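You operate a simulated robot arm through the tools that you are given. There is no shell and no other tool.

You are at the controls of a simulated two-armed robot. One attempt, no reset.

TASK
Wipe up the spill on the top of the recycling cabinet with the red scarf and put it back.

It is judged by the outcome, as a careful person would: the job done as asked, and still so three seconds after it is handed in. It fails if anything else is knocked over, pushed out of place, dropped, spilled or broken.

THE ROBOT
Two 6-joint arms with three-finger grippers on one trunk, on a base that drives. Base frame: it is fixed to the floor where the robot stands at the start and does not move with it; the origin is under the middle of the robot, x ahead of it, y to its left, z up. Units: m, degrees, N and s.
The left shoulder is at the start at [0.021, 0.17, 1.462], the right one opposite. With the tool pointing down near the work surface each hand reaches from about 0.28 to 0.56 m from the robot's upright axis, wherever it stands, measured 20 degrees to its own side. Places, roughly: red scarf [1.25, 1.5, 0.75]. Payload 2.2 kg a hand.
The tool frame of a hand sits at the grasp point between the pads (the TCP): z along the fingers, y along the line on which they close. The tips reach 0.025 m beyond it. The gripper opens to 0.104 m. The gripper's body begins 0.074 m behind the TCP.
Orientation is told as [roll, pitch, yaw] about the base's x, y, z axes, in that order, counted from this pose: with the fingers straight down and closing along the base's y, the tool's x points along the base's -x, its y along +y and its z along -z.

THE INTERFACE
- The arms move only by the tool apply_moves. It takes "left_deltas", "right_deltas" or both (then of equal length, played together; a hand with none holds still); each is a list of rows, each an object of numbers (a shift or turn left out is 0, a gripper value left out holds the last): "dx", "dy", "dz": the shift along the tool's x, y, z in m; "rx", "ry", "rz": the turn, a rotation vector about the tool's x, y, z in degrees. In form: [{"dx": .., "dy": .., "dz": .., "rx": .., "ry": .., "rz": ..}, ...]. A call has 1 to 20 rows; each row shifts and turns the commanded pose from where the row before left it, along the tool's axes as they then stand. "left_fingers" and "right_fingers" are, for a hand that has rows, the opening, from 0 (shut) to 1 (fully open), set as the call begins (left out, the last holds). A row lasts 0.2 s, in which the tool goes at most 0.05 m and 8.6 degrees; a call with a longer step from one row to the next is refused whole, and so is a gripper value outside its range. A pose out of reach is approached as far as the arm can. The call stops where the force on the tool passes 40 N (or 10 N more than at its start, if that is more) or the arm is blocked; 0.2 s more then pass. The fingers move at their own pace and stop on an object; they squeeze with about 39 N. The grip force told is the motor's: it shows also when the fingers shut on nothing. Time passes only in rows, and 0.2 s behind the last, so rows that do not move let the fingers close. The reply holds the time, the measured pose of the TCP, the force on the tool along the base axes, the opening and the grip force, in the units named above and with some noise, with the torque about the TCP (base axes, N m) and any sound that the robot's microphone picked up, and new pictures: "pictures" is both (left out), scene, wrist or none (wrist: the cameras of the hands that moved).
- Cameras (640 x 400 px; columns grow to the right, rows downward): "scene" is now at [0.1547, 0.0122, 1.3761]; the picture's right is [0.20, -0.98, 0.00], its down [-0.58, -0.12, -0.81] and it looks along [0.79, 0.16, -0.59] (base axes); focal length 267 px, centre (320, 200). "left" rides on the left gripper at [0.082, -0.003, -0.104] in its tool frame; the picture's right is [0.04, 1.00, 0.00], its down [-0.75, 0.03, -0.66] and it looks along [-0.66, 0.03, 0.75] (tool axes); focal length 256 px, centre (320, 200). "right" rides on the right gripper at [0.082, 0.003, -0.104] in its tool frame; the picture's right is [-0.04, 1.00, 0.00], its down [-0.75, -0.03, -0.66] and it looks along [-0.66, -0.03, 0.75] (tool axes); focal length 256 px, centre (320, 200). There is no depth. A picture from a camera that has moved, and an enlarged one, comes with that camera's place and axes in the base frame and with its lens. The place of the scene camera against the robot may be out by one fixed shift of up to 0.025 m in any direction.
- move_column(by): slides the trunk up (or, below 0, down) by that many m; the arms and the scene camera ride with it, the base frame stays. It gives what a move gives, with no picture.
- drive_base(legs): drives the robot by 1 to 6 legs, each [ahead, left, turn to the left] in m, m and degrees, along the robot's own axes; the way and the turn of a leg run together, so that a leg with both is an arc; at most 1.5 m and 180 degrees a leg. The arms and the cameras ride along, it lands a little off, and it stops where it bumps. It gives what a move gives, and a new picture of the scene camera.
- aim_head(pan, tilt): turns the head with the scene camera to pan (to the left, within 60 degrees either way) and tilt (down, from -29 to 69), counted from straight ahead of the robot. It gives what a move gives, and a new picture of the scene camera.
- close_up(camera, box): a new picture of the part [left, top, right, bottom] of that camera's present view, enlarged. It takes no simulated time.
- sign_off(): hands the job in; it is judged then, once.

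Places have to be worked out from the pictures, the camera data and where the tool is seen. Open the grippers and draw the arms clear of the work before you hand the job in, unless the task says otherwise.

The tools are called as a command line: name --argument value ..., lists and objects as JSON in quotes. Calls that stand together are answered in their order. apply_moves: Moves the arms, as the interface text tells. Its arguments: {"type":"object","properties":{"left_deltas":{"type":"array"},"left_fingers":{"type":"number"},"right_deltas":{"type":"array"},"right_fingers":{"type":"number"},"pictures":{"type":"string","enum":["both","scene","wrist","none"]}},"required":[]} The other tools are called the same way: move_column (by) slides the trunk up or down; drive_base (legs) drives the base; aim_head (pan, tilt) turns the head that bears the scene camera; close_up (camera, box) takes an enlarged picture of a part of a camera's view; sign_off () hands the job in.

At the start:

```text
clock: 0.0
left_tool_pos: [0.4947, 0.2393, 1.0602]
left_orientation: [0.0, 0.1, 0.0]
left_force: [0.3, 0.5, 1.1]
left_ft_torque: [0.01, 0.02, 0.05]
left_grip_width: 0.1037
left_gripper_force: 0.1
right_tool_pos: [0.4976, -0.1593, 1.0375]
right_orientation: [-0.3, 0.0, -0.1]
right_force: [-0.6, 0.5, 0.1]
right_ft_torque: [0.01, 0.01, 0.03]
right_grip_width: 0.1036
right_gripper_force: 0.1
trunk travel left (down, up): [-0.654, 0.088]
robot x, y, heading: [-0.0024, 0.002, -0.1]
head pan, tilt: [11.4, 36.3]
```

scene: 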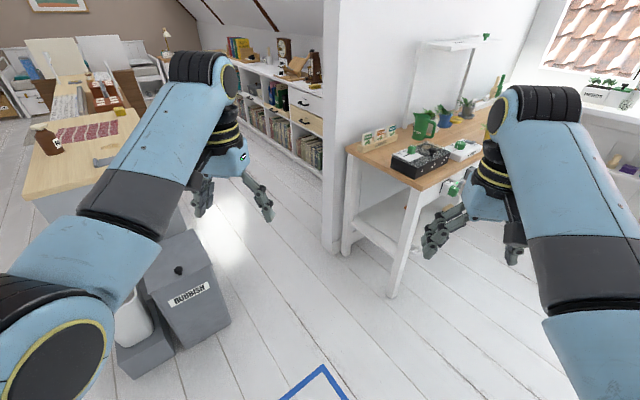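
right: 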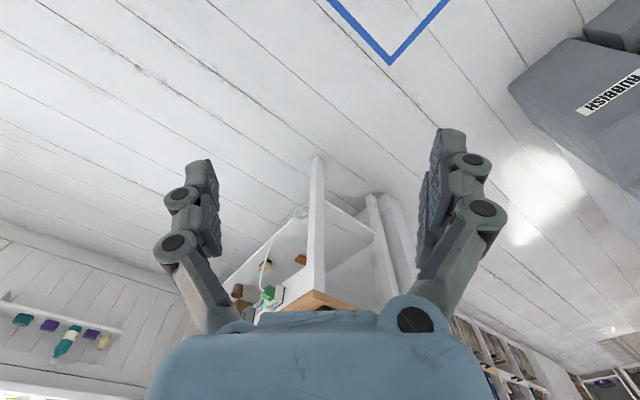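
left: 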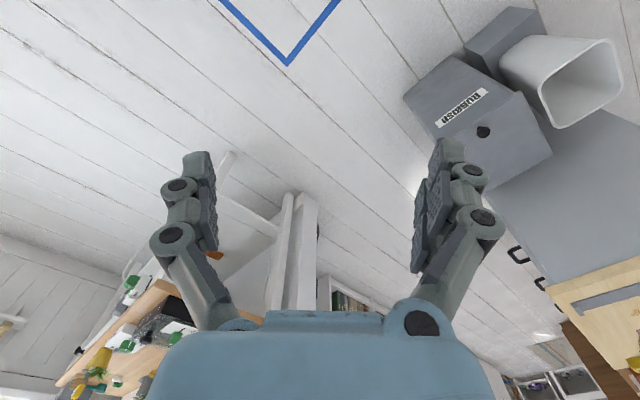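

The left side shows a workbench with a reddish cloth and a grey rubbish cabinet; I turn the head to look for the recycling cabinet and the spill.

aim_head --pan 50 --tilt 30

close_up --camera "scene" --box '[160, 0, 480, 200]'

aim_head --pan -50 --tilt 30

```text
clock: 1.1
left_tool_pos: [0.4957, 0.2411, 1.0613]
left_orientation: [-0.1, 0.0, 0.0]
left_force: [0.1, -0.5, -0.3]
left_ft_torque: [0.01, 0.02, 0.01]
left_grip_width: 0.1039
left_gripper_force: 0.2
right_tool_pos: [0.4972, -0.1596, 1.0369]
right_orientation: [-0.2, -0.1, -0.1]
right_force: [-0.3, -0.4, -0.8]
right_ft_torque: [-0.03, 0.04, 0.01]
right_grip_width: 0.1039
right_gripper_force: 0.1
trunk travel left (down, up): [-0.654, 0.088]
robot x, y, heading: [-0.002, 0.0024, 0.2]
head pan, tilt: [50.0, 30.0]
camera scene: at [0.1273, 0.0642, 1.3858], right [0.77, -0.64, 0.0], down [-0.32, -0.38, -0.87], along [0.56, 0.66, -0.5], focal length 267 px, centre (320, 200)
```

scene: 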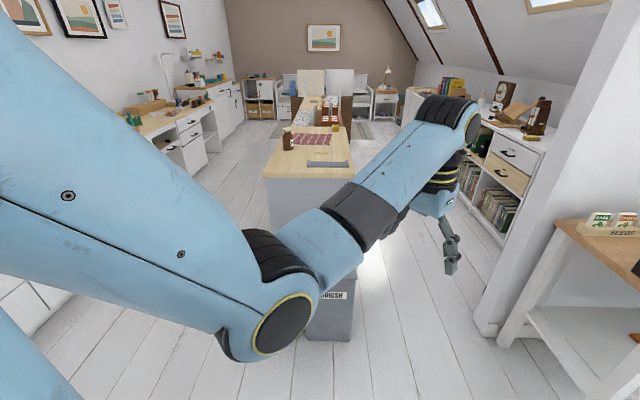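

```text
2.00 times, centred on (320, 100) of scene
camera zoom: at [0.1273, 0.0642, 1.3858], right [0.77, -0.64, 0.0], down [-0.32, -0.38, -0.87], along [0.56, 0.66, -0.5], focal length 533 px, centre (320, 400)
```

zoom: 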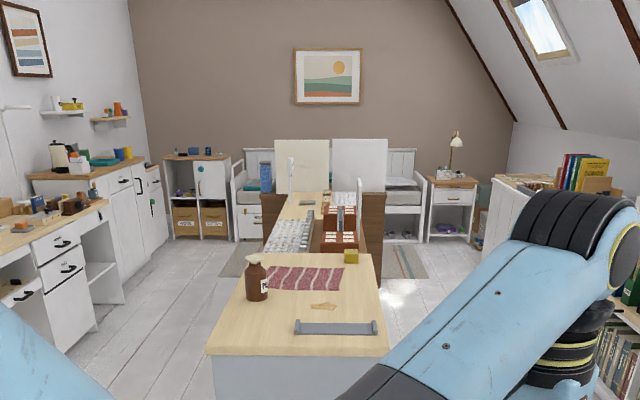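

```text
clock: 2.8
left_tool_pos: [0.4956, 0.2391, 1.0593]
left_orientation: [0.1, 0.0, 0.0]
left_force: [0.2, -0.4, 0.4]
left_ft_torque: [0.01, -0.03, -0.01]
left_grip_width: 0.1041
left_gripper_force: 0.1
right_tool_pos: [0.4973, -0.1594, 1.0371]
right_orientation: [-0.2, 0.0, -0.1]
right_force: [-0.2, -0.1, -0.3]
right_ft_torque: [0.01, -0.01, 0.0]
right_grip_width: 0.104
right_gripper_force: 0.0
trunk travel left (down, up): [-0.654, 0.088]
robot x, y, heading: [0.0012, -0.0016, -0.3]
head pan, tilt: [-50.0, 30.0]
camera scene: at [0.1273, -0.0743, 1.3858], right [-0.77, -0.64, 0.0], down [-0.32, 0.38, -0.87], along [0.56, -0.66, -0.5], focal length 267 px, centre (320, 200)
```

scene: 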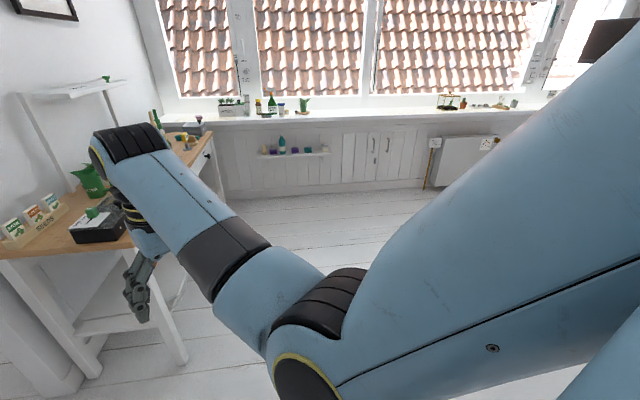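

No spill seen yet; I look closer at the far small cabinet with the labelled bins on the left.

aim_head --pan 58 --tilt 15

close_up --camera "scene" --box '[240, 80, 400, 180]'

close_up --camera "scene" --box '[80, 80, 240, 180]'

close_up --camera "scene" --box '[400, 80, 560, 180]'

close_up --camera "scene" --box '[240, 160, 400, 260]'

```text
clock: 4.7
left_tool_pos: [0.4955, 0.2398, 1.0604]
left_orientation: [0.0, 0.1, -0.1]
left_force: [0.1, 0.2, 0.0]
left_ft_torque: [0.03, -0.01, 0.04]
left_grip_width: 0.104
left_gripper_force: 0.1
right_tool_pos: [0.4974, -0.16, 1.0373]
right_orientation: [-0.2, 0.0, 0.0]
right_force: [-0.4, -0.1, 0.4]
right_ft_torque: [0.0, -0.01, -0.01]
right_grip_width: 0.1039
right_gripper_force: 0.0
trunk travel left (down, up): [-0.654, 0.088]
robot x, y, heading: [0.0035, 0.0001, -0.1]
head pan, tilt: [58.0, 15.0]
camera scene: at [0.1186, 0.0741, 1.41], right [0.85, -0.53, 0.0], down [-0.14, -0.22, -0.97], along [0.51, 0.82, -0.26], focal length 267 px, centre (320, 200)
```

scene: 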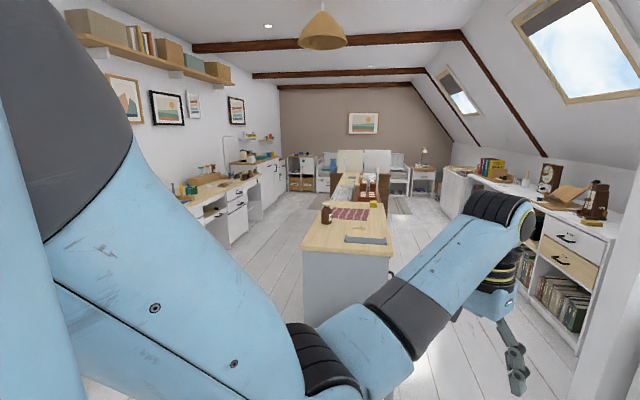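

```text
4.00 times, centred on (320, 130) of scene
camera zoom: at [0.1186, 0.0741, 1.41], right [0.85, -0.53, 0.0], down [-0.14, -0.22, -0.97], along [0.51, 0.82, -0.26], focal length 1067 px, centre (320, 480)
```

zoom: 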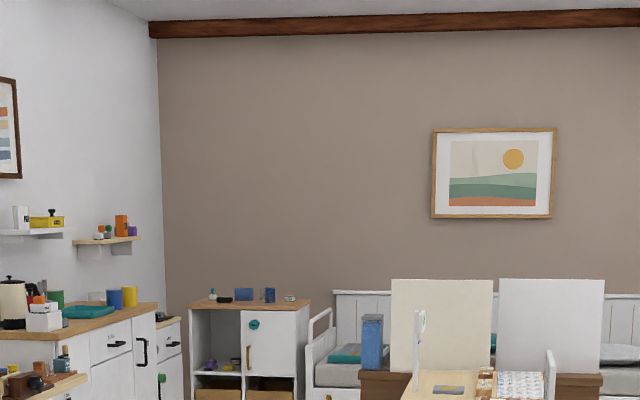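

```text
4.00 times, centred on (160, 130) of scene
camera zoom: at [0.1186, 0.0741, 1.41], right [0.85, -0.53, 0.0], down [-0.14, -0.22, -0.97], along [0.51, 0.82, -0.26], focal length 1067 px, centre (960, 480)
```

zoom: 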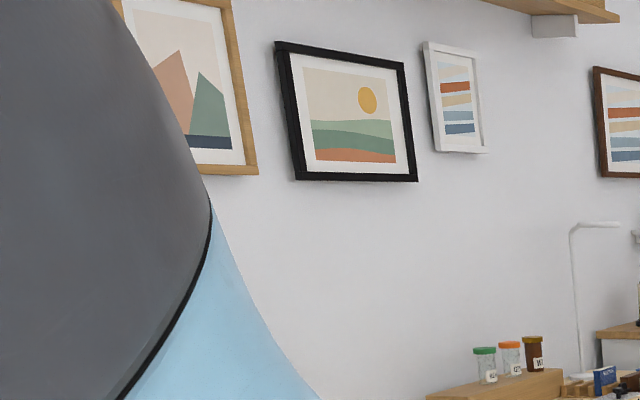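

```text
4.00 times, centred on (480, 130) of scene
camera zoom: at [0.1186, 0.0741, 1.41], right [0.85, -0.53, 0.0], down [-0.14, -0.22, -0.97], along [0.51, 0.82, -0.26], focal length 1067 px, centre (-320, 480)
```

zoom: 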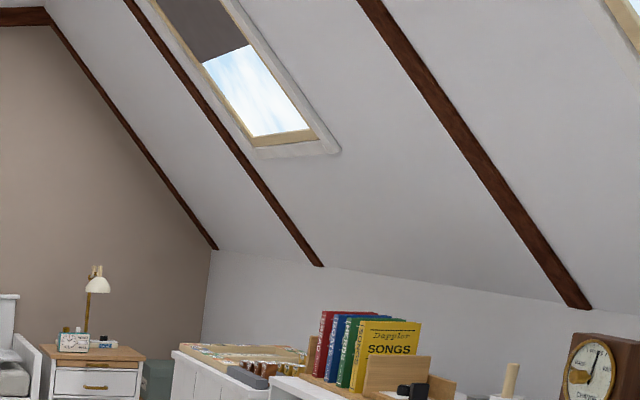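

```text
4.00 times, centred on (320, 210) of scene
camera zoom: at [0.1186, 0.0741, 1.41], right [0.85, -0.53, 0.0], down [-0.14, -0.22, -0.97], along [0.51, 0.82, -0.26], focal length 1067 px, centre (320, 160)
```

zoom: 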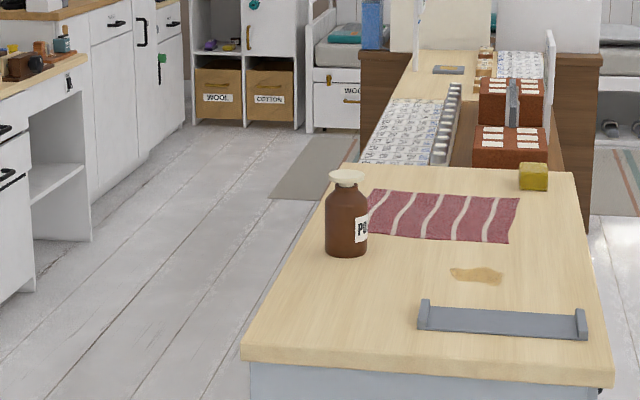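

There's a tan spill between the red scarf and a grey bar-handle/tray on the nearest cabinet top, next to the rubbish bin. I check whether this is the recycling cabinet by its labels.

close_up --camera "left" --box '[400, 0, 640, 150]'

close_up --camera "left" --box '[480, 200, 640, 300]'

aim_head --pan 35 --tilt 35

```text
2.67 times, centred on (520, 75) of left
camera zoom: at [0.4135, 0.2377, 1.1638], right [-0.04, 1.0, 0.0], down [0.75, 0.03, 0.66], along [0.66, 0.03, -0.75], focal length 683 px, centre (-213, 533)
```

zoom: 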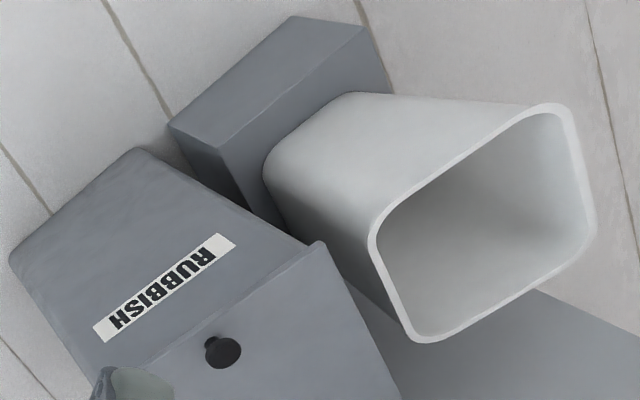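

```text
4.00 times, centred on (560, 250) of left
camera zoom: at [0.4135, 0.2377, 1.1638], right [-0.04, 1.0, 0.0], down [0.75, 0.03, 0.66], along [0.66, 0.03, -0.75], focal length 1024 px, centre (-640, 0)
```

zoom: 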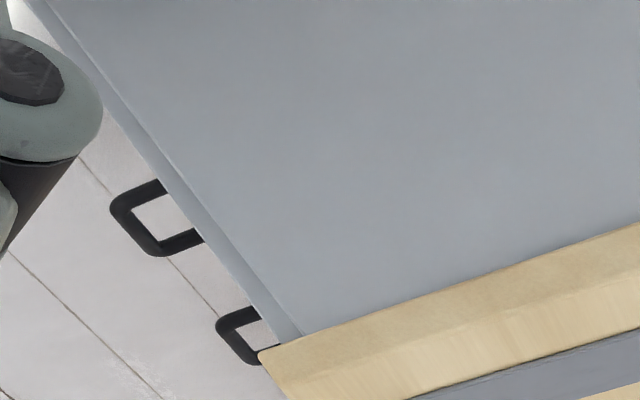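

```text
clock: 5.5
left_tool_pos: [0.4958, 0.2403, 1.0605]
left_orientation: [0.0, 0.1, -0.1]
left_force: [0.1, 0.7, -0.2]
left_ft_torque: [0.01, -0.01, -0.01]
left_grip_width: 0.104
left_gripper_force: 0.0
right_tool_pos: [0.4978, -0.1601, 1.0367]
right_orientation: [-0.3, 0.0, -0.1]
right_force: [0.2, -0.5, -0.2]
right_ft_torque: [0.02, -0.03, 0.01]
right_grip_width: 0.1041
right_gripper_force: 0.1
trunk travel left (down, up): [-0.654, 0.088]
robot x, y, heading: [-0.0003, -0.0008, -0.1]
head pan, tilt: [35.0, 35.0]
camera scene: at [0.1412, 0.0456, 1.3781], right [0.57, -0.82, 0.0], down [-0.47, -0.33, -0.82], along [0.67, 0.47, -0.57], focal length 267 px, centre (320, 200)
```

scene: 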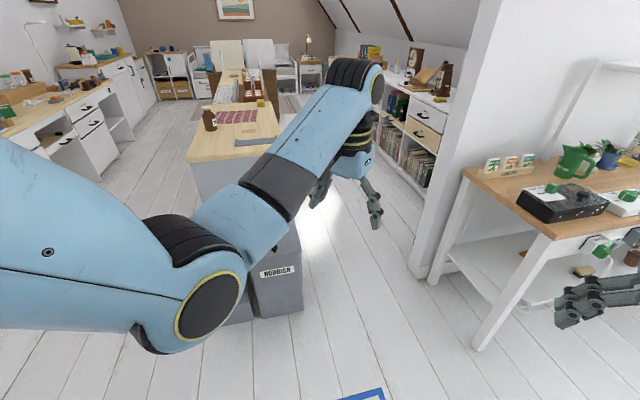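

The spill lies on the same grey cabinet top as the scarf (about [1.25, 1.4]); its long axis points about 48° left of ahead, with free floor on its right (handle) side. I turn in place to face across the cabinet and look before strafing down that aisle.

drive_base --legs '[[0, 0, 138]]'

aim_head --pan -60 --tilt 35

```text
clock: 11.7
left_tool_pos: [-0.5309, 0.1448, 1.0611]
left_orientation: [0.0, 0.0, 138.9]
left_force: [0.4, -0.5, 0.6]
left_ft_torque: [0.01, 0.01, 0.0]
left_grip_width: 0.1041
left_gripper_force: 0.1
right_tool_pos: [-0.2702, 0.4468, 1.0362]
right_orientation: [-0.2, 0.0, 138.8]
right_force: [0.3, -0.4, -0.2]
right_ft_torque: [-0.01, 0.0, 0.0]
right_grip_width: 0.1042
right_gripper_force: 0.1
trunk travel left (down, up): [-0.654, 0.088]
robot x, y, heading: [0.0009, 0.0009, 138.9]
head pan, tilt: [35.0, 35.0]
camera scene: at [-0.1425, 0.0507, 1.378], right [0.11, 0.99, 0.0], down [0.57, -0.06, -0.82], along [-0.81, 0.09, -0.57], focal length 267 px, centre (320, 200)
```

scene: 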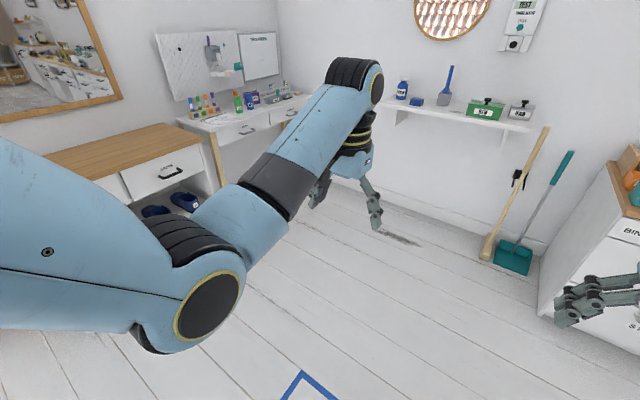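

```text
clock: 13.4
left_tool_pos: [-0.5312, 0.1448, 1.0616]
left_orientation: [0.1, 0.0, 138.9]
left_force: [0.2, -0.9, 0.3]
left_ft_torque: [-0.01, -0.01, 0.0]
left_grip_width: 0.1042
left_gripper_force: 0.1
right_tool_pos: [-0.2696, 0.4478, 1.0377]
right_orientation: [-0.3, 0.1, 138.7]
right_force: [-0.5, -0.5, 0.1]
right_ft_torque: [0.03, 0.03, -0.02]
right_grip_width: 0.1038
right_gripper_force: 0.0
trunk travel left (down, up): [-0.654, 0.088]
robot x, y, heading: [0.0005, -0.002, 138.8]
head pan, tilt: [-60.0, 35.0]
camera scene: at [-0.038, 0.1278, 1.378], right [0.98, -0.19, 0.0], down [-0.11, -0.56, -0.82], along [0.16, 0.8, -0.57], focal length 267 px, centre (320, 200)
```

scene: 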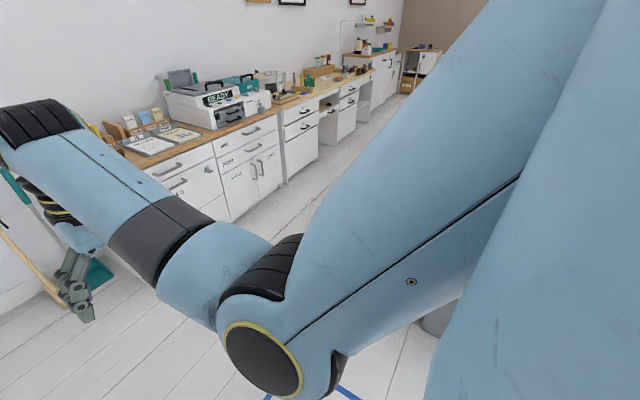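

Labelled white drawers on the left wall appear here; I zoom in, in case one of these is the recycling cabinet instead.

close_up --camera "scene" --box '[100, 60, 340, 210]'

aim_head --pan -10 --tilt 30

close_up --camera "scene" --box '[320, 50, 640, 250]'

close_up --camera "right" --box '[0, 0, 640, 400]'

```text
2.67 times, centred on (220, 135) of scene
camera zoom: at [-0.038, 0.1278, 1.378], right [0.98, -0.19, 0.0], down [-0.11, -0.56, -0.82], along [0.16, 0.8, -0.57], focal length 711 px, centre (587, 373)
```

zoom: 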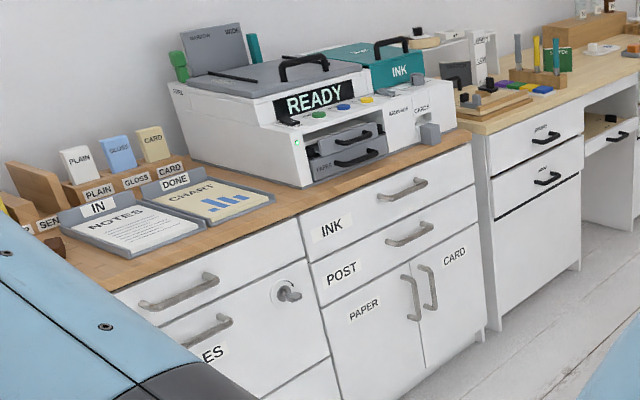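

```text
clock: 14.6
left_tool_pos: [-0.5302, 0.1442, 1.06]
left_orientation: [0.0, -0.1, 138.8]
left_force: [-0.1, 0.2, 0.3]
left_ft_torque: [0.03, 0.01, 0.0]
left_grip_width: 0.1039
left_gripper_force: 0.1
right_tool_pos: [-0.2701, 0.4481, 1.0373]
right_orientation: [-0.2, 0.0, 138.8]
right_force: [-0.4, -0.1, -0.3]
right_ft_torque: [0.0, -0.05, -0.03]
right_grip_width: 0.1043
right_gripper_force: 0.1
trunk travel left (down, up): [-0.654, 0.088]
robot x, y, heading: [-0.0004, 0.0004, 139.0]
head pan, tilt: [-10.0, 30.0]
camera scene: at [-0.1116, 0.1118, 1.3858], right [0.78, 0.63, 0.0], down [0.31, -0.39, -0.87], along [-0.54, 0.67, -0.5], focal length 267 px, centre (320, 200)
```

scene: 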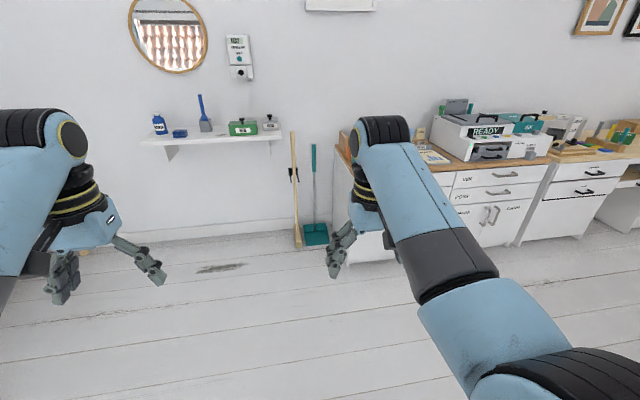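

```text
2.00 times, centred on (480, 150) of scene
camera zoom: at [-0.1116, 0.1118, 1.3858], right [0.78, 0.63, 0.0], down [0.31, -0.39, -0.87], along [-0.54, 0.67, -0.5], focal length 533 px, centre (0, 300)
```

zoom: 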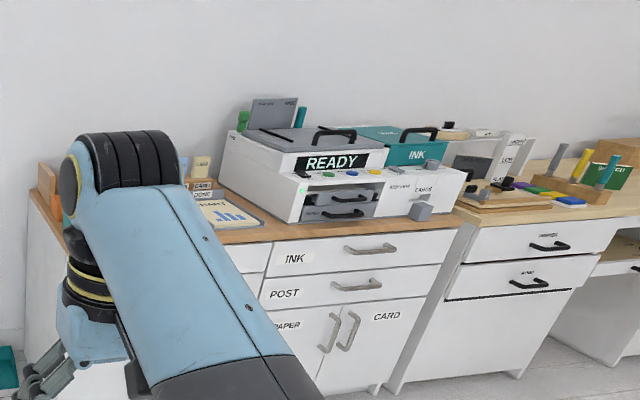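

```text
1.00 times, centred on (320, 200) of right (not enlarged: the box is as wide or as high as the picture)
camera zoom: at [-0.2112, 0.3915, 1.1402], right [-0.69, -0.72, 0.0], down [-0.55, 0.52, 0.66], along [-0.47, 0.45, -0.75], focal length 256 px, centre (320, 200)
```

zoom: 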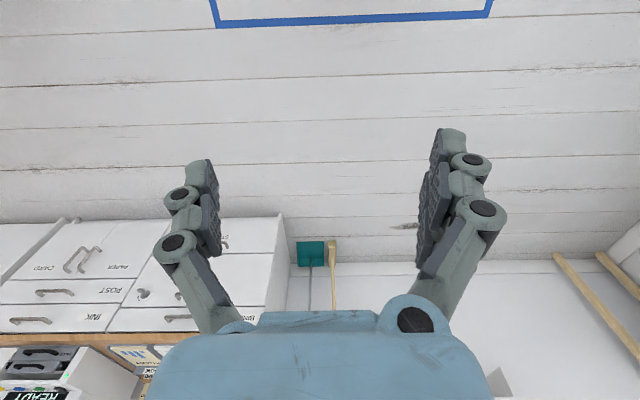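

Those are a printing station (INK/POST/PAPER/CARD drawers), so the grey cabinet beside the RUBBISH bin is the one. I back out to the aisle line, then strafe right partway and look.

drive_base --legs '[[-0.58, 0, 0], [0, -0.8, 0]]'

aim_head --pan -45 --tilt 35

```text
clock: 21.8
left_tool_pos: [0.4346, 0.3583, 1.0594]
left_orientation: [-0.1, -0.1, 138.6]
left_force: [-0.1, 0.1, 0.1]
left_ft_torque: [-0.02, 0.01, -0.01]
left_grip_width: 0.1039
left_gripper_force: 0.1
right_tool_pos: [0.6984, 0.6611, 1.0379]
right_orientation: [-0.2, 0.1, 138.5]
right_force: [0.2, -1.0, 0.1]
right_ft_torque: [-0.01, 0.04, -0.03]
right_grip_width: 0.104
right_gripper_force: 0.1
trunk travel left (down, up): [-0.654, 0.088]
robot x, y, heading: [0.9679, 0.2134, 138.7]
head pan, tilt: [-10.0, 30.0]
camera scene: at [0.8551, 0.3242, 1.3858], right [0.78, 0.62, 0.0], down [0.31, -0.39, -0.87], along [-0.54, 0.68, -0.5], focal length 267 px, centre (320, 200)
```

scene: 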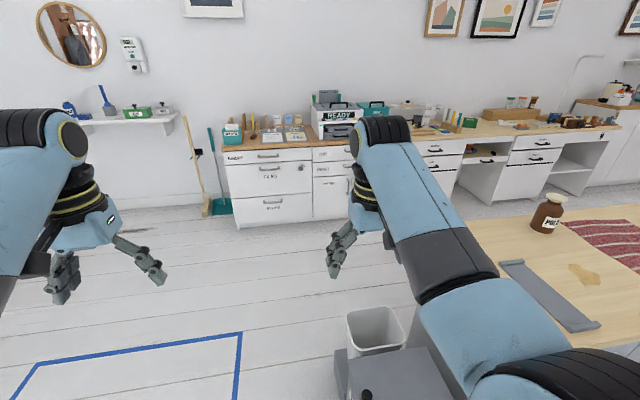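

```text
clock: 22.8
left_tool_pos: [0.4346, 0.3588, 1.0606]
left_orientation: [0.0, 0.0, 138.6]
left_force: [0.0, -0.2, 0.1]
left_ft_torque: [-0.02, -0.02, 0.01]
left_grip_width: 0.1041
left_gripper_force: 0.1
right_tool_pos: [0.6979, 0.6611, 1.0365]
right_orientation: [-0.3, 0.0, 138.5]
right_force: [0.3, -0.2, 0.0]
right_ft_torque: [-0.02, -0.02, -0.02]
right_grip_width: 0.104
right_gripper_force: 0.1
trunk travel left (down, up): [-0.654, 0.088]
robot x, y, heading: [0.9684, 0.2107, 138.9]
head pan, tilt: [-45.0, 35.0]
camera scene: at [0.9057, 0.3411, 1.378], right [1.0, 0.06, 0.0], down [0.04, -0.57, -0.82], along [-0.05, 0.82, -0.57], focal length 267 px, centre (320, 200)
```

scene: 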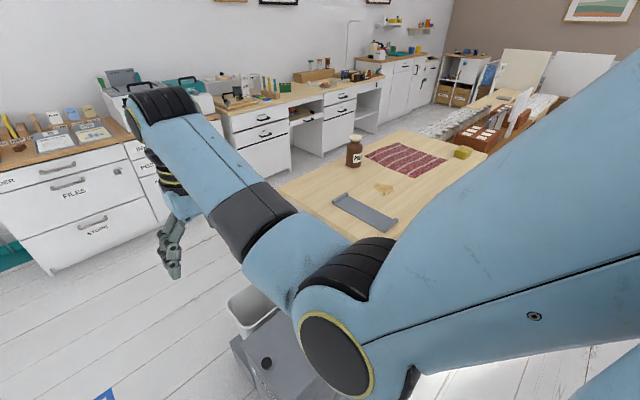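

Triangulating the two views puts the cabinet top at about z 0.84, spill near [1.09, 1.20], scarf centre near [1.22, 1.44]. I look straight down to see the base's clearance before strafing on.

aim_head --pan 0 --tilt 69

aim_head --pan -60 --tilt 60

```text
clock: 23.9
left_tool_pos: [0.4356, 0.3591, 1.0605]
left_orientation: [0.0, 0.0, 138.5]
left_force: [0.0, -0.2, -0.9]
left_ft_torque: [-0.01, 0.02, -0.01]
left_grip_width: 0.1042
left_gripper_force: 0.1
right_tool_pos: [0.6982, 0.6627, 1.0372]
right_orientation: [-0.4, 0.0, 138.6]
right_force: [-0.4, -0.7, -0.4]
right_ft_torque: [0.0, -0.04, -0.01]
right_grip_width: 0.1036
right_gripper_force: 0.0
trunk travel left (down, up): [-0.654, 0.088]
robot x, y, heading: [0.9674, 0.2123, 138.7]
head pan, tilt: [0.0, 68.8]
camera scene: at [0.8693, 0.2902, 1.3344], right [0.66, 0.75, 0.0], down [0.7, -0.62, -0.36], along [-0.27, 0.24, -0.93], focal length 267 px, centre (320, 200)
```

scene: 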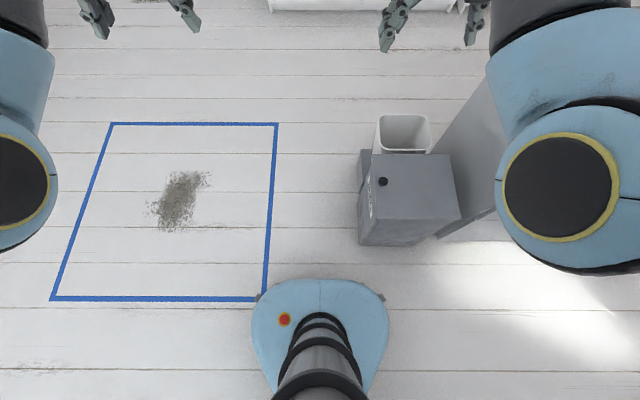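

```text
clock: 25.2
left_tool_pos: [0.436, 0.3593, 1.0601]
left_orientation: [0.0, 0.0, 138.6]
left_force: [0.5, 0.1, -0.5]
left_ft_torque: [0.02, 0.0, -0.01]
left_grip_width: 0.104
left_gripper_force: 0.0
right_tool_pos: [0.6989, 0.6615, 1.0376]
right_orientation: [-0.3, 0.0, 138.5]
right_force: [0.6, -0.4, 0.0]
right_ft_torque: [0.03, -0.03, 0.01]
right_grip_width: 0.1039
right_gripper_force: 0.0
trunk travel left (down, up): [-0.654, 0.088]
robot x, y, heading: [0.9624, 0.2107, 138.8]
head pan, tilt: [-60.0, 60.0]
camera scene: at [0.9244, 0.3185, 1.3437], right [0.98, -0.2, 0.0], down [-0.17, -0.85, -0.5], along [0.1, 0.49, -0.87], focal length 267 px, centre (320, 200)
```

scene: 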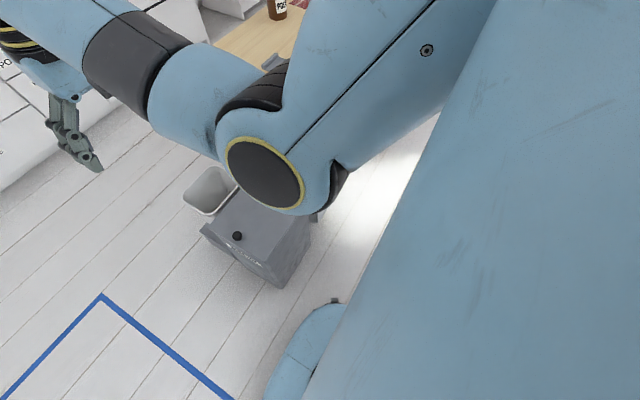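

The base front reaches about 0.22 m ahead of the axis, so I can stand ~0.27 m from the cabinet edge. I strafe right 0.86 m along the aisle.

drive_base --legs '[[0, -0.86, 0]]'

aim_head --pan 0 --tilt 60

close_up --camera "right" --box '[0, 0, 640, 400]'

```text
clock: 29.8
left_tool_pos: [1.0069, 1.0081, 1.0606]
left_orientation: [0.0, 0.0, 138.7]
left_force: [-0.6, 0.3, 0.1]
left_ft_torque: [-0.04, -0.01, -0.02]
left_grip_width: 0.104
left_gripper_force: 0.0
right_tool_pos: [1.2698, 1.3088, 1.0382]
right_orientation: [-0.1, 0.0, 138.5]
right_force: [0.1, 0.6, 0.7]
right_ft_torque: [0.02, 0.02, 0.01]
right_grip_width: 0.104
right_gripper_force: 0.0
trunk travel left (down, up): [-0.654, 0.088]
robot x, y, heading: [1.5364, 0.8637, 139.1]
head pan, tilt: [-60.0, 60.0]
camera scene: at [1.4958, 0.9681, 1.3437], right [0.98, -0.2, 0.0], down [-0.17, -0.85, -0.5], along [0.1, 0.49, -0.87], focal length 267 px, centre (320, 200)
```

scene: 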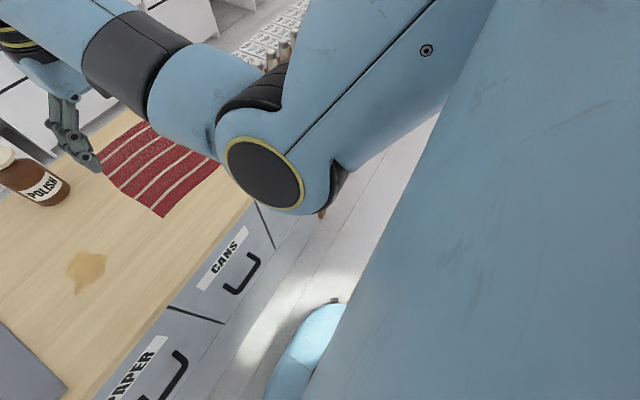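

```text
clock: 31.1
left_tool_pos: [1.0059, 1.0075, 1.06]
left_orientation: [0.0, 0.0, 138.7]
left_force: [0.4, 0.6, 0.6]
left_ft_torque: [0.01, -0.01, -0.02]
left_grip_width: 0.104
left_gripper_force: 0.0
right_tool_pos: [1.269, 1.3098, 1.0365]
right_orientation: [-0.3, -0.1, 138.5]
right_force: [-0.4, -0.2, -0.3]
right_ft_torque: [0.02, 0.01, 0.01]
right_grip_width: 0.1041
right_gripper_force: 0.1
trunk travel left (down, up): [-0.654, 0.088]
robot x, y, heading: [1.539, 0.8598, 138.7]
head pan, tilt: [0.0, 60.0]
camera scene: at [1.4324, 0.9465, 1.3437], right [0.66, 0.75, 0.0], down [0.65, -0.57, -0.5], along [-0.38, 0.33, -0.87], focal length 267 px, centre (320, 200)
```

scene: 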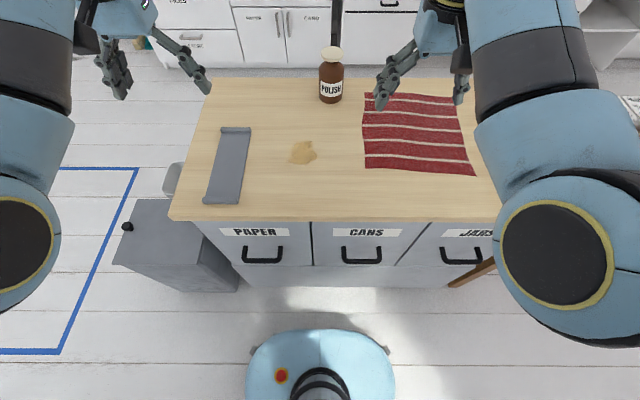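

```text
1.00 times, centred on (320, 200) of right (not enlarged: the box is as wide or as high as the picture)
camera zoom: at [1.3273, 1.2533, 1.1402], right [-0.69, -0.72, 0.0], down [-0.55, 0.52, 0.66], along [-0.47, 0.46, -0.75], focal length 256 px, centre (320, 200)
```

zoom: 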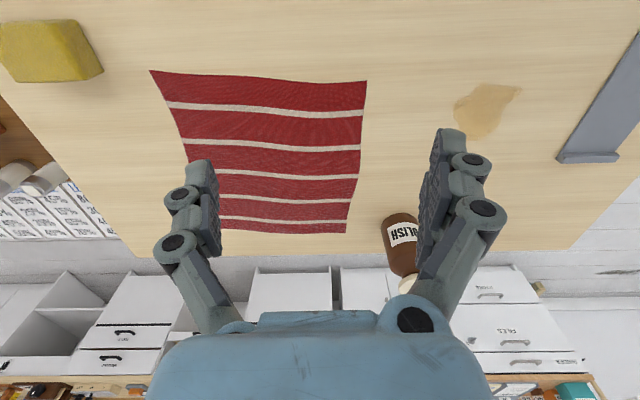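

The labels PAPER / CANS / JARS confirm the recycling cabinet; the top is about z 0.83, spill at ~0.56 ahead / 0.05 left of the robot, scarf centre ~0.64 ahead / 0.235 right, edge 0.378 ahead. I drive closer by 0.12 m.

drive_base --legs '[[0.12, 0, 0]]'

close_up --camera "right" --box '[0, 0, 640, 400]'

```text
clock: 32.3
left_tool_pos: [0.9174, 1.086, 1.0608]
left_orientation: [-0.1, 0.1, 138.7]
left_force: [0.2, 0.4, -0.2]
left_ft_torque: [-0.02, 0.0, -0.01]
left_grip_width: 0.1043
left_gripper_force: 0.1
right_tool_pos: [1.18, 1.3882, 1.0367]
right_orientation: [-0.2, 0.0, 138.6]
right_force: [-0.8, 0.5, 0.0]
right_ft_torque: [0.02, -0.05, -0.02]
right_grip_width: 0.1042
right_gripper_force: 0.1
trunk travel left (down, up): [-0.654, 0.088]
robot x, y, heading: [1.4471, 0.94, 138.7]
head pan, tilt: [0.0, 60.0]
camera scene: at [1.3432, 1.025, 1.3436], right [0.66, 0.75, 0.0], down [0.65, -0.57, -0.5], along [-0.37, 0.33, -0.87], focal length 267 px, centre (320, 200)
```

scene: 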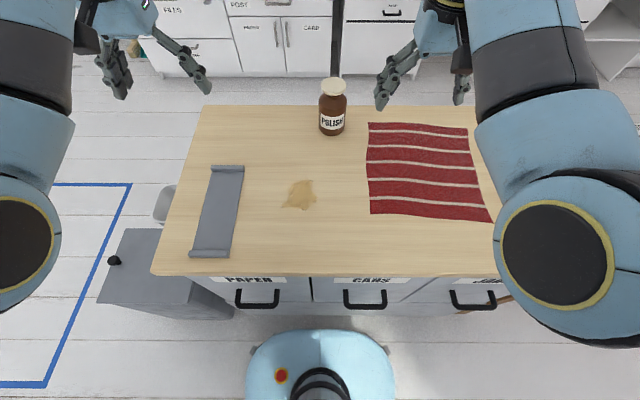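

```text
1.00 times, centred on (320, 200) of right (not enlarged: the box is as wide or as high as the picture)
camera zoom: at [1.2383, 1.3318, 1.1399], right [-0.69, -0.72, 0.0], down [-0.55, 0.52, 0.66], along [-0.47, 0.46, -0.75], focal length 256 px, centre (320, 200)
```

zoom: 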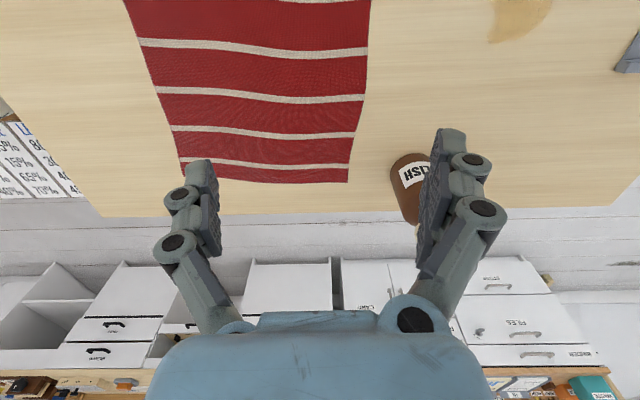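

The scarf centre is now ~0.525 ahead, 0.237 right in the robot frame. I move the right hand above it and lower partway, fingers part-open.

apply_moves --right_deltas '[{"dx": -0.006, "dy": -0.038}, {"dx": -0.006, "dy": -0.038}, {"dz": 0.04}, {"dz": 0.04}, {"dz": 0.03}, {}]' --right_fingers 0.65

```text
clock: 33.7
left_tool_pos: [0.9177, 1.0856, 1.0603]
left_orientation: [0.0, 0.0, 138.7]
left_force: [0.4, -0.2, 0.1]
left_ft_torque: [-0.01, -0.03, -0.01]
left_grip_width: 0.1041
left_gripper_force: 0.1
right_tool_pos: [1.221, 1.4529, 0.9258]
right_orientation: [-0.3, -0.1, 138.5]
right_force: [-0.6, 0.0, -0.8]
right_ft_torque: [0.0, -0.01, -0.01]
right_grip_width: 0.0676
right_gripper_force: 0.1
trunk travel left (down, up): [-0.654, 0.088]
robot x, y, heading: [1.4504, 0.9378, 138.5]
head pan, tilt: [0.0, 60.0]
camera scene: at [1.344, 1.0245, 1.3437], right [0.66, 0.75, 0.0], down [0.65, -0.57, -0.5], along [-0.38, 0.33, -0.87], focal length 267 px, centre (320, 200)
camera right: at [1.2792, 1.3969, 1.0287], right [-0.69, -0.72, 0.0], down [-0.55, 0.52, 0.66], along [-0.47, 0.46, -0.75], focal length 256 px, centre (320, 200)
```

scene: 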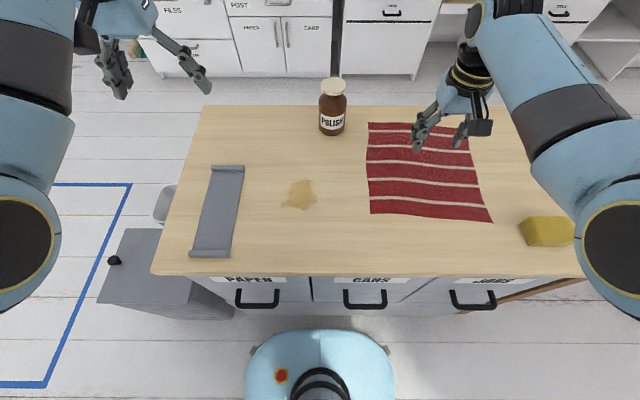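
right: 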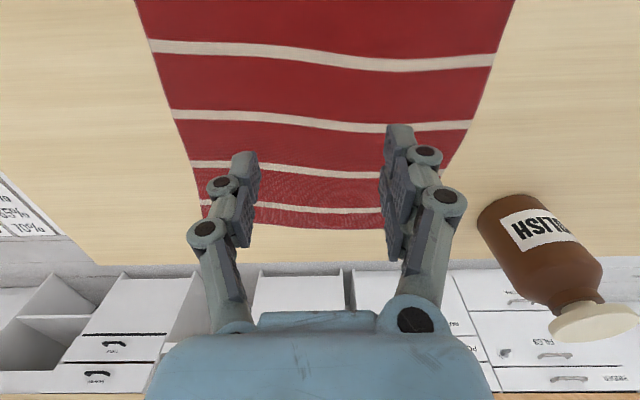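

The hand is centred over the scarf at z 0.926; I lower to near the surface.

apply_moves --right_deltas '[{"dz": 0.03}, {"dz": 0.025}, {"dz": 0.005}, {}]'

```text
clock: 34.7
left_tool_pos: [0.9183, 1.0863, 1.0604]
left_orientation: [0.0, 0.0, 138.7]
left_force: [-0.2, 0.5, -0.1]
left_ft_torque: [0.01, 0.02, -0.01]
left_grip_width: 0.104
left_gripper_force: 0.1
right_tool_pos: [1.2227, 1.4555, 0.8675]
right_orientation: [-0.2, 0.0, 138.5]
right_force: [-0.3, 0.5, -0.7]
right_ft_torque: [0.02, 0.0, 0.03]
right_grip_width: 0.0677
right_gripper_force: 0.0
trunk travel left (down, up): [-0.654, 0.088]
robot x, y, heading: [1.4486, 0.9426, 138.6]
head pan, tilt: [0.0, 60.0]
camera scene: at [1.3438, 1.0246, 1.3437], right [0.66, 0.75, 0.0], down [0.65, -0.57, -0.5], along [-0.38, 0.33, -0.87], focal length 267 px, centre (320, 200)
camera right: at [1.2803, 1.3982, 0.9705], right [-0.69, -0.72, 0.0], down [-0.55, 0.52, 0.66], along [-0.47, 0.46, -0.75], focal length 256 px, centre (320, 200)
```

scene: 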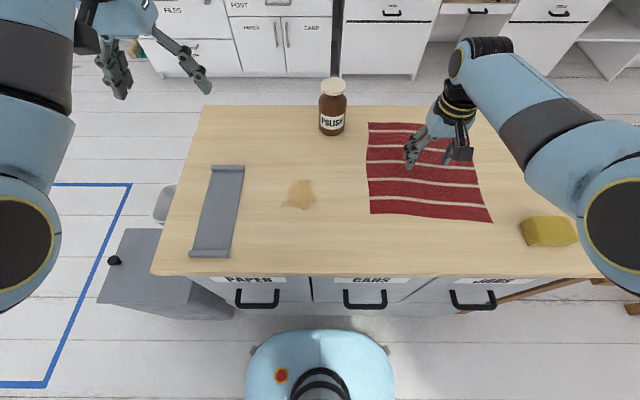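
right: 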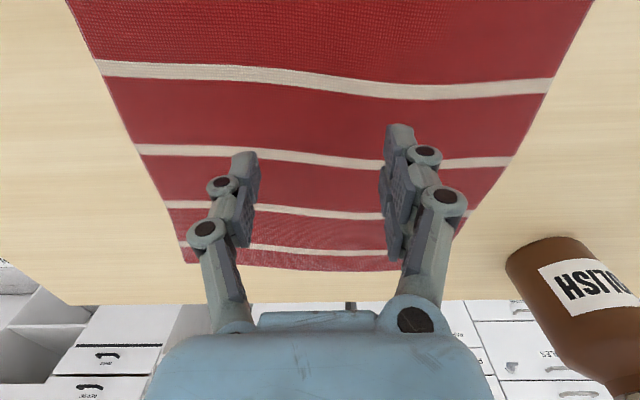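

No contact yet at TCP 0.8675, so the top is lower than 0.84. I creep down in small steps watching the force.

apply_moves --right_deltas '[{"dz": 0.007}, {"dz": 0.005}, {}]' --pictures "wrist"

```text
clock: 35.5
left_tool_pos: [0.919, 1.0867, 1.0605]
left_orientation: [-0.1, 0.0, 138.8]
left_force: [0.3, 0.5, -0.3]
left_ft_torque: [0.02, 0.02, 0.01]
left_grip_width: 0.104
left_gripper_force: 0.0
right_tool_pos: [1.2219, 1.4549, 0.8546]
right_orientation: [-0.3, 0.0, 138.5]
right_force: [0.2, 0.3, 0.3]
right_ft_torque: [-0.02, -0.01, -0.01]
right_grip_width: 0.0677
right_gripper_force: 0.0
trunk travel left (down, up): [-0.654, 0.088]
robot x, y, heading: [1.4458, 0.9411, 138.8]
head pan, tilt: [0.0, 60.0]
camera right: at [1.2802, 1.3974, 0.9591], right [-0.69, -0.72, 0.0], down [-0.55, 0.52, 0.66], along [-0.47, 0.46, -0.75], focal length 256 px, centre (320, 200)
```

right: 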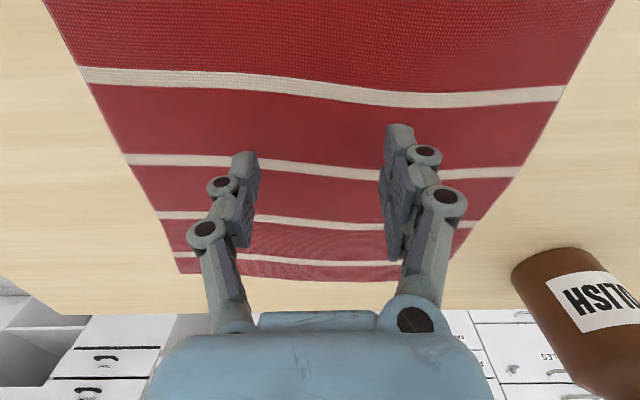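

From how the stripe width grows, the top is at about z 0.815, so the tips should touch at TCP ~0.84. I continue down gently.

apply_moves --right_deltas '[{"dz": 0.006}, {"dz": 0.004}, {"dz": 0.003}, {}]' --pictures "wrist"

```text
clock: 36.5
left_tool_pos: [0.9179, 1.0849, 1.0608]
left_orientation: [0.0, 0.0, 138.8]
left_force: [0.2, -1.1, 0.3]
left_ft_torque: [0.02, 0.01, -0.02]
left_grip_width: 0.1039
left_gripper_force: 0.2
right_tool_pos: [1.2223, 1.4542, 0.844]
right_orientation: [-0.2, -0.2, 138.5]
right_force: [-1.9, 1.9, 14.7]
right_ft_torque: [-0.18, 0.23, -0.09]
right_grip_width: 0.0678
right_gripper_force: 0.0
trunk travel left (down, up): [-0.654, 0.088]
robot x, y, heading: [1.4483, 0.9374, 139.0]
head pan, tilt: [0.0, 60.0]
camera right: at [1.2805, 1.3967, 0.9473], right [-0.69, -0.72, -0.01], down [-0.54, 0.52, 0.66], along [-0.47, 0.46, -0.75], focal length 256 px, centre (320, 200)
```

right: 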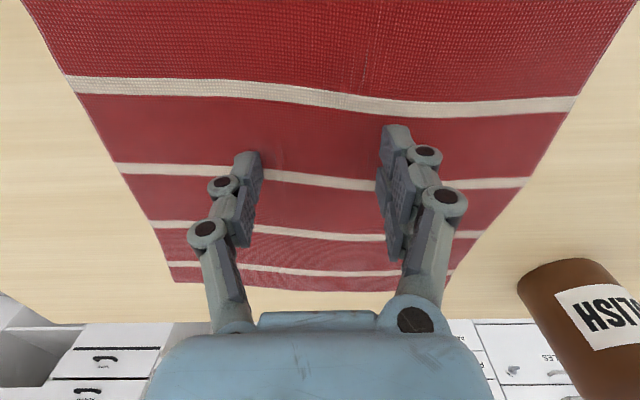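

Contact: 14.7 N with tips at ~z 0.819. I close the fingers to pinch a ridge of cloth.

apply_moves --right_deltas '[{}, {}, {}, {}, {}]' --right_fingers 0

```text
clock: 37.5
left_tool_pos: [0.9184, 1.0851, 1.0595]
left_orientation: [-0.1, 0.0, 138.5]
left_force: [-0.4, -0.2, -1.9]
left_ft_torque: [-0.03, 0.0, 0.03]
left_grip_width: 0.1038
left_gripper_force: 0.0
right_tool_pos: [1.2204, 1.4554, 0.8454]
right_orientation: [-0.3, -0.5, 138.5]
right_force: [2.3, -4.0, 19.2]
right_ft_torque: [-0.27, -0.09, 0.05]
right_grip_width: 0.0033
right_gripper_force: 32.4
trunk travel left (down, up): [-0.654, 0.088]
robot x, y, heading: [1.4507, 0.9391, 138.6]
head pan, tilt: [0.0, 60.0]
stopped in row 5 (right hand): the force on the tool passed its limit at 42 N (the readings are from after the stop); the commanded pose is now the measured one
camera scene: at [1.3444, 1.0236, 1.3437], right [0.66, 0.75, 0.0], down [0.65, -0.57, -0.5], along [-0.38, 0.33, -0.87], focal length 267 px, centre (320, 200)
camera right: at [1.2793, 1.3985, 0.9487], right [-0.69, -0.72, 0.0], down [-0.54, 0.52, 0.66], along [-0.48, 0.46, -0.75], focal length 256 px, centre (320, 200)
```

scene: 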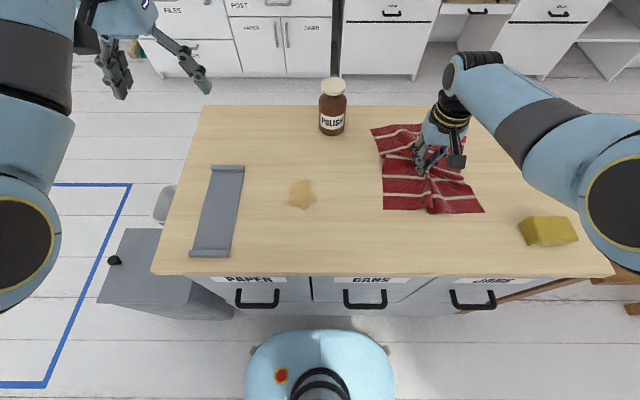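
right: 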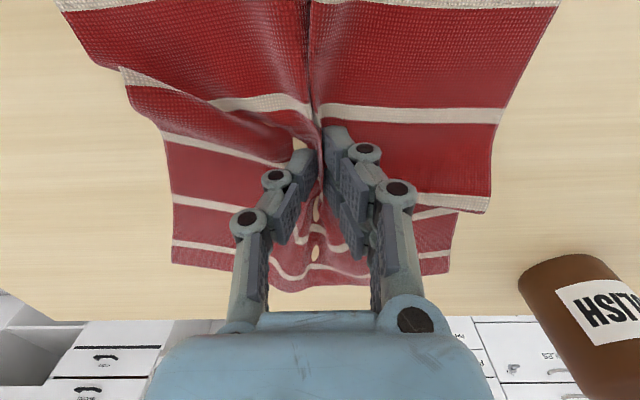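

The cloth is pinched well (3 mm thick fold). I lift it straight up gently and check it hangs free.

apply_moves --right_deltas '[{"dz": -0.015}, {"dz": -0.03}, {"dz": -0.035}, {"dz": -0.035}, {"dz": -0.035}, {"dz": -0.035}, {"dz": -0.015}, {}]'

```text
clock: 39.4
left_tool_pos: [0.9178, 1.0866, 1.0594]
left_orientation: [0.0, 0.0, 138.6]
left_force: [0.3, -0.2, 0.4]
left_ft_torque: [0.01, -0.01, 0.0]
left_grip_width: 0.1039
left_gripper_force: 0.1
right_tool_pos: [1.222, 1.4537, 1.0458]
right_orientation: [-0.2, -0.3, 138.5]
right_force: [-0.4, 0.4, -0.1]
right_ft_torque: [0.0, -0.03, -0.03]
right_grip_width: 0.0029
right_gripper_force: 32.1
trunk travel left (down, up): [-0.654, 0.088]
robot x, y, heading: [1.4443, 0.9387, 138.8]
head pan, tilt: [0.0, 60.0]
camera scene: at [1.3439, 1.0246, 1.3437], right [0.66, 0.75, 0.0], down [0.65, -0.57, -0.5], along [-0.38, 0.33, -0.87], focal length 267 px, centre (320, 200)
camera right: at [1.2805, 1.3969, 1.1484], right [-0.69, -0.72, 0.0], down [-0.54, 0.52, 0.66], along [-0.47, 0.46, -0.75], focal length 256 px, centre (320, 200)
```

scene: 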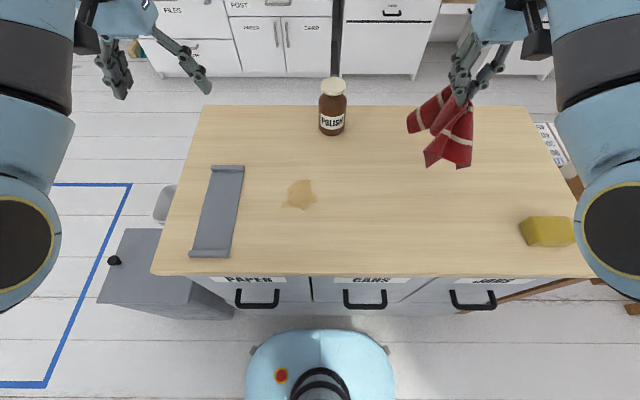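
right: 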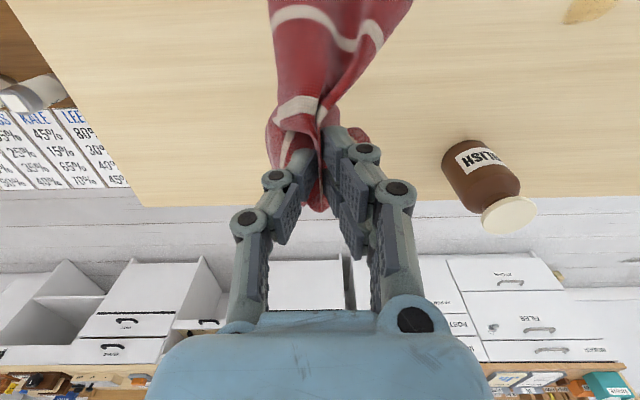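

The scarf hangs free. I carry it back a bit, then left over the spill (near [1.091, 1.192]), well in front of the polish bottle.

apply_moves --right_deltas '[{"dx": 0.038}, {"dx": 0.038}, {"dy": 0.04}, {"dy": 0.04}, {"dy": 0.04}, {"dy": 0.04}, {"dy": 0.04}, {"dy": 0.04}, {"dy": 0.043}, {}, {}]'

```text
clock: 40.6
left_tool_pos: [0.9179, 1.0864, 1.0594]
left_orientation: [0.0, 0.1, 138.6]
left_force: [-1.1, -0.3, 0.1]
left_ft_torque: [0.03, 0.01, -0.01]
left_grip_width: 0.1039
left_gripper_force: 0.1
right_tool_pos: [1.267, 1.4028, 1.0186]
right_orientation: [-12.0, -0.7, 135.6]
right_force: [-0.3, -0.8, -0.2]
right_ft_torque: [-0.01, 0.02, 0.01]
right_grip_width: 0.0028
right_gripper_force: 32.0
right hand out of reach, approached as far as the arm can: row 2, 6
trunk travel left (down, up): [-0.654, 0.088]
robot x, y, heading: [1.4486, 0.9373, 138.7]
head pan, tilt: [0.0, 60.0]
stopped in row 6 (right hand): the arm was blocked; the commanded pose is now the measured one
camera scene: at [1.3433, 1.0243, 1.3437], right [0.66, 0.75, 0.0], down [0.65, -0.57, -0.5], along [-0.37, 0.33, -0.87], focal length 267 px, centre (320, 200)
camera right: at [1.3096, 1.3272, 1.1192], right [-0.71, -0.67, -0.21], down [-0.61, 0.45, 0.66], along [-0.35, 0.59, -0.73], focal length 256 px, centre (320, 200)
```

scene: 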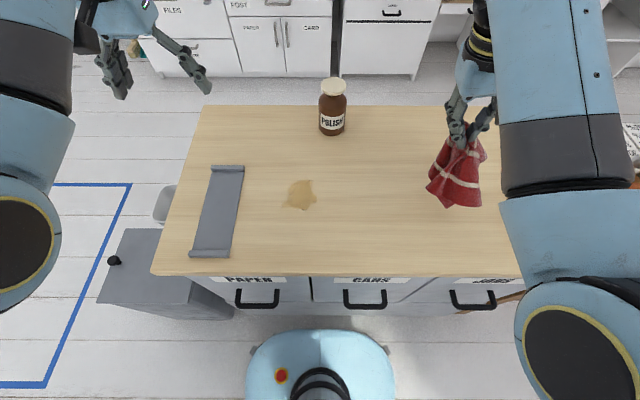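
right: 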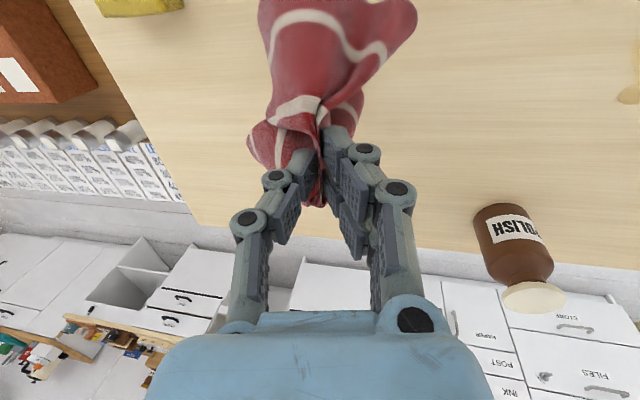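

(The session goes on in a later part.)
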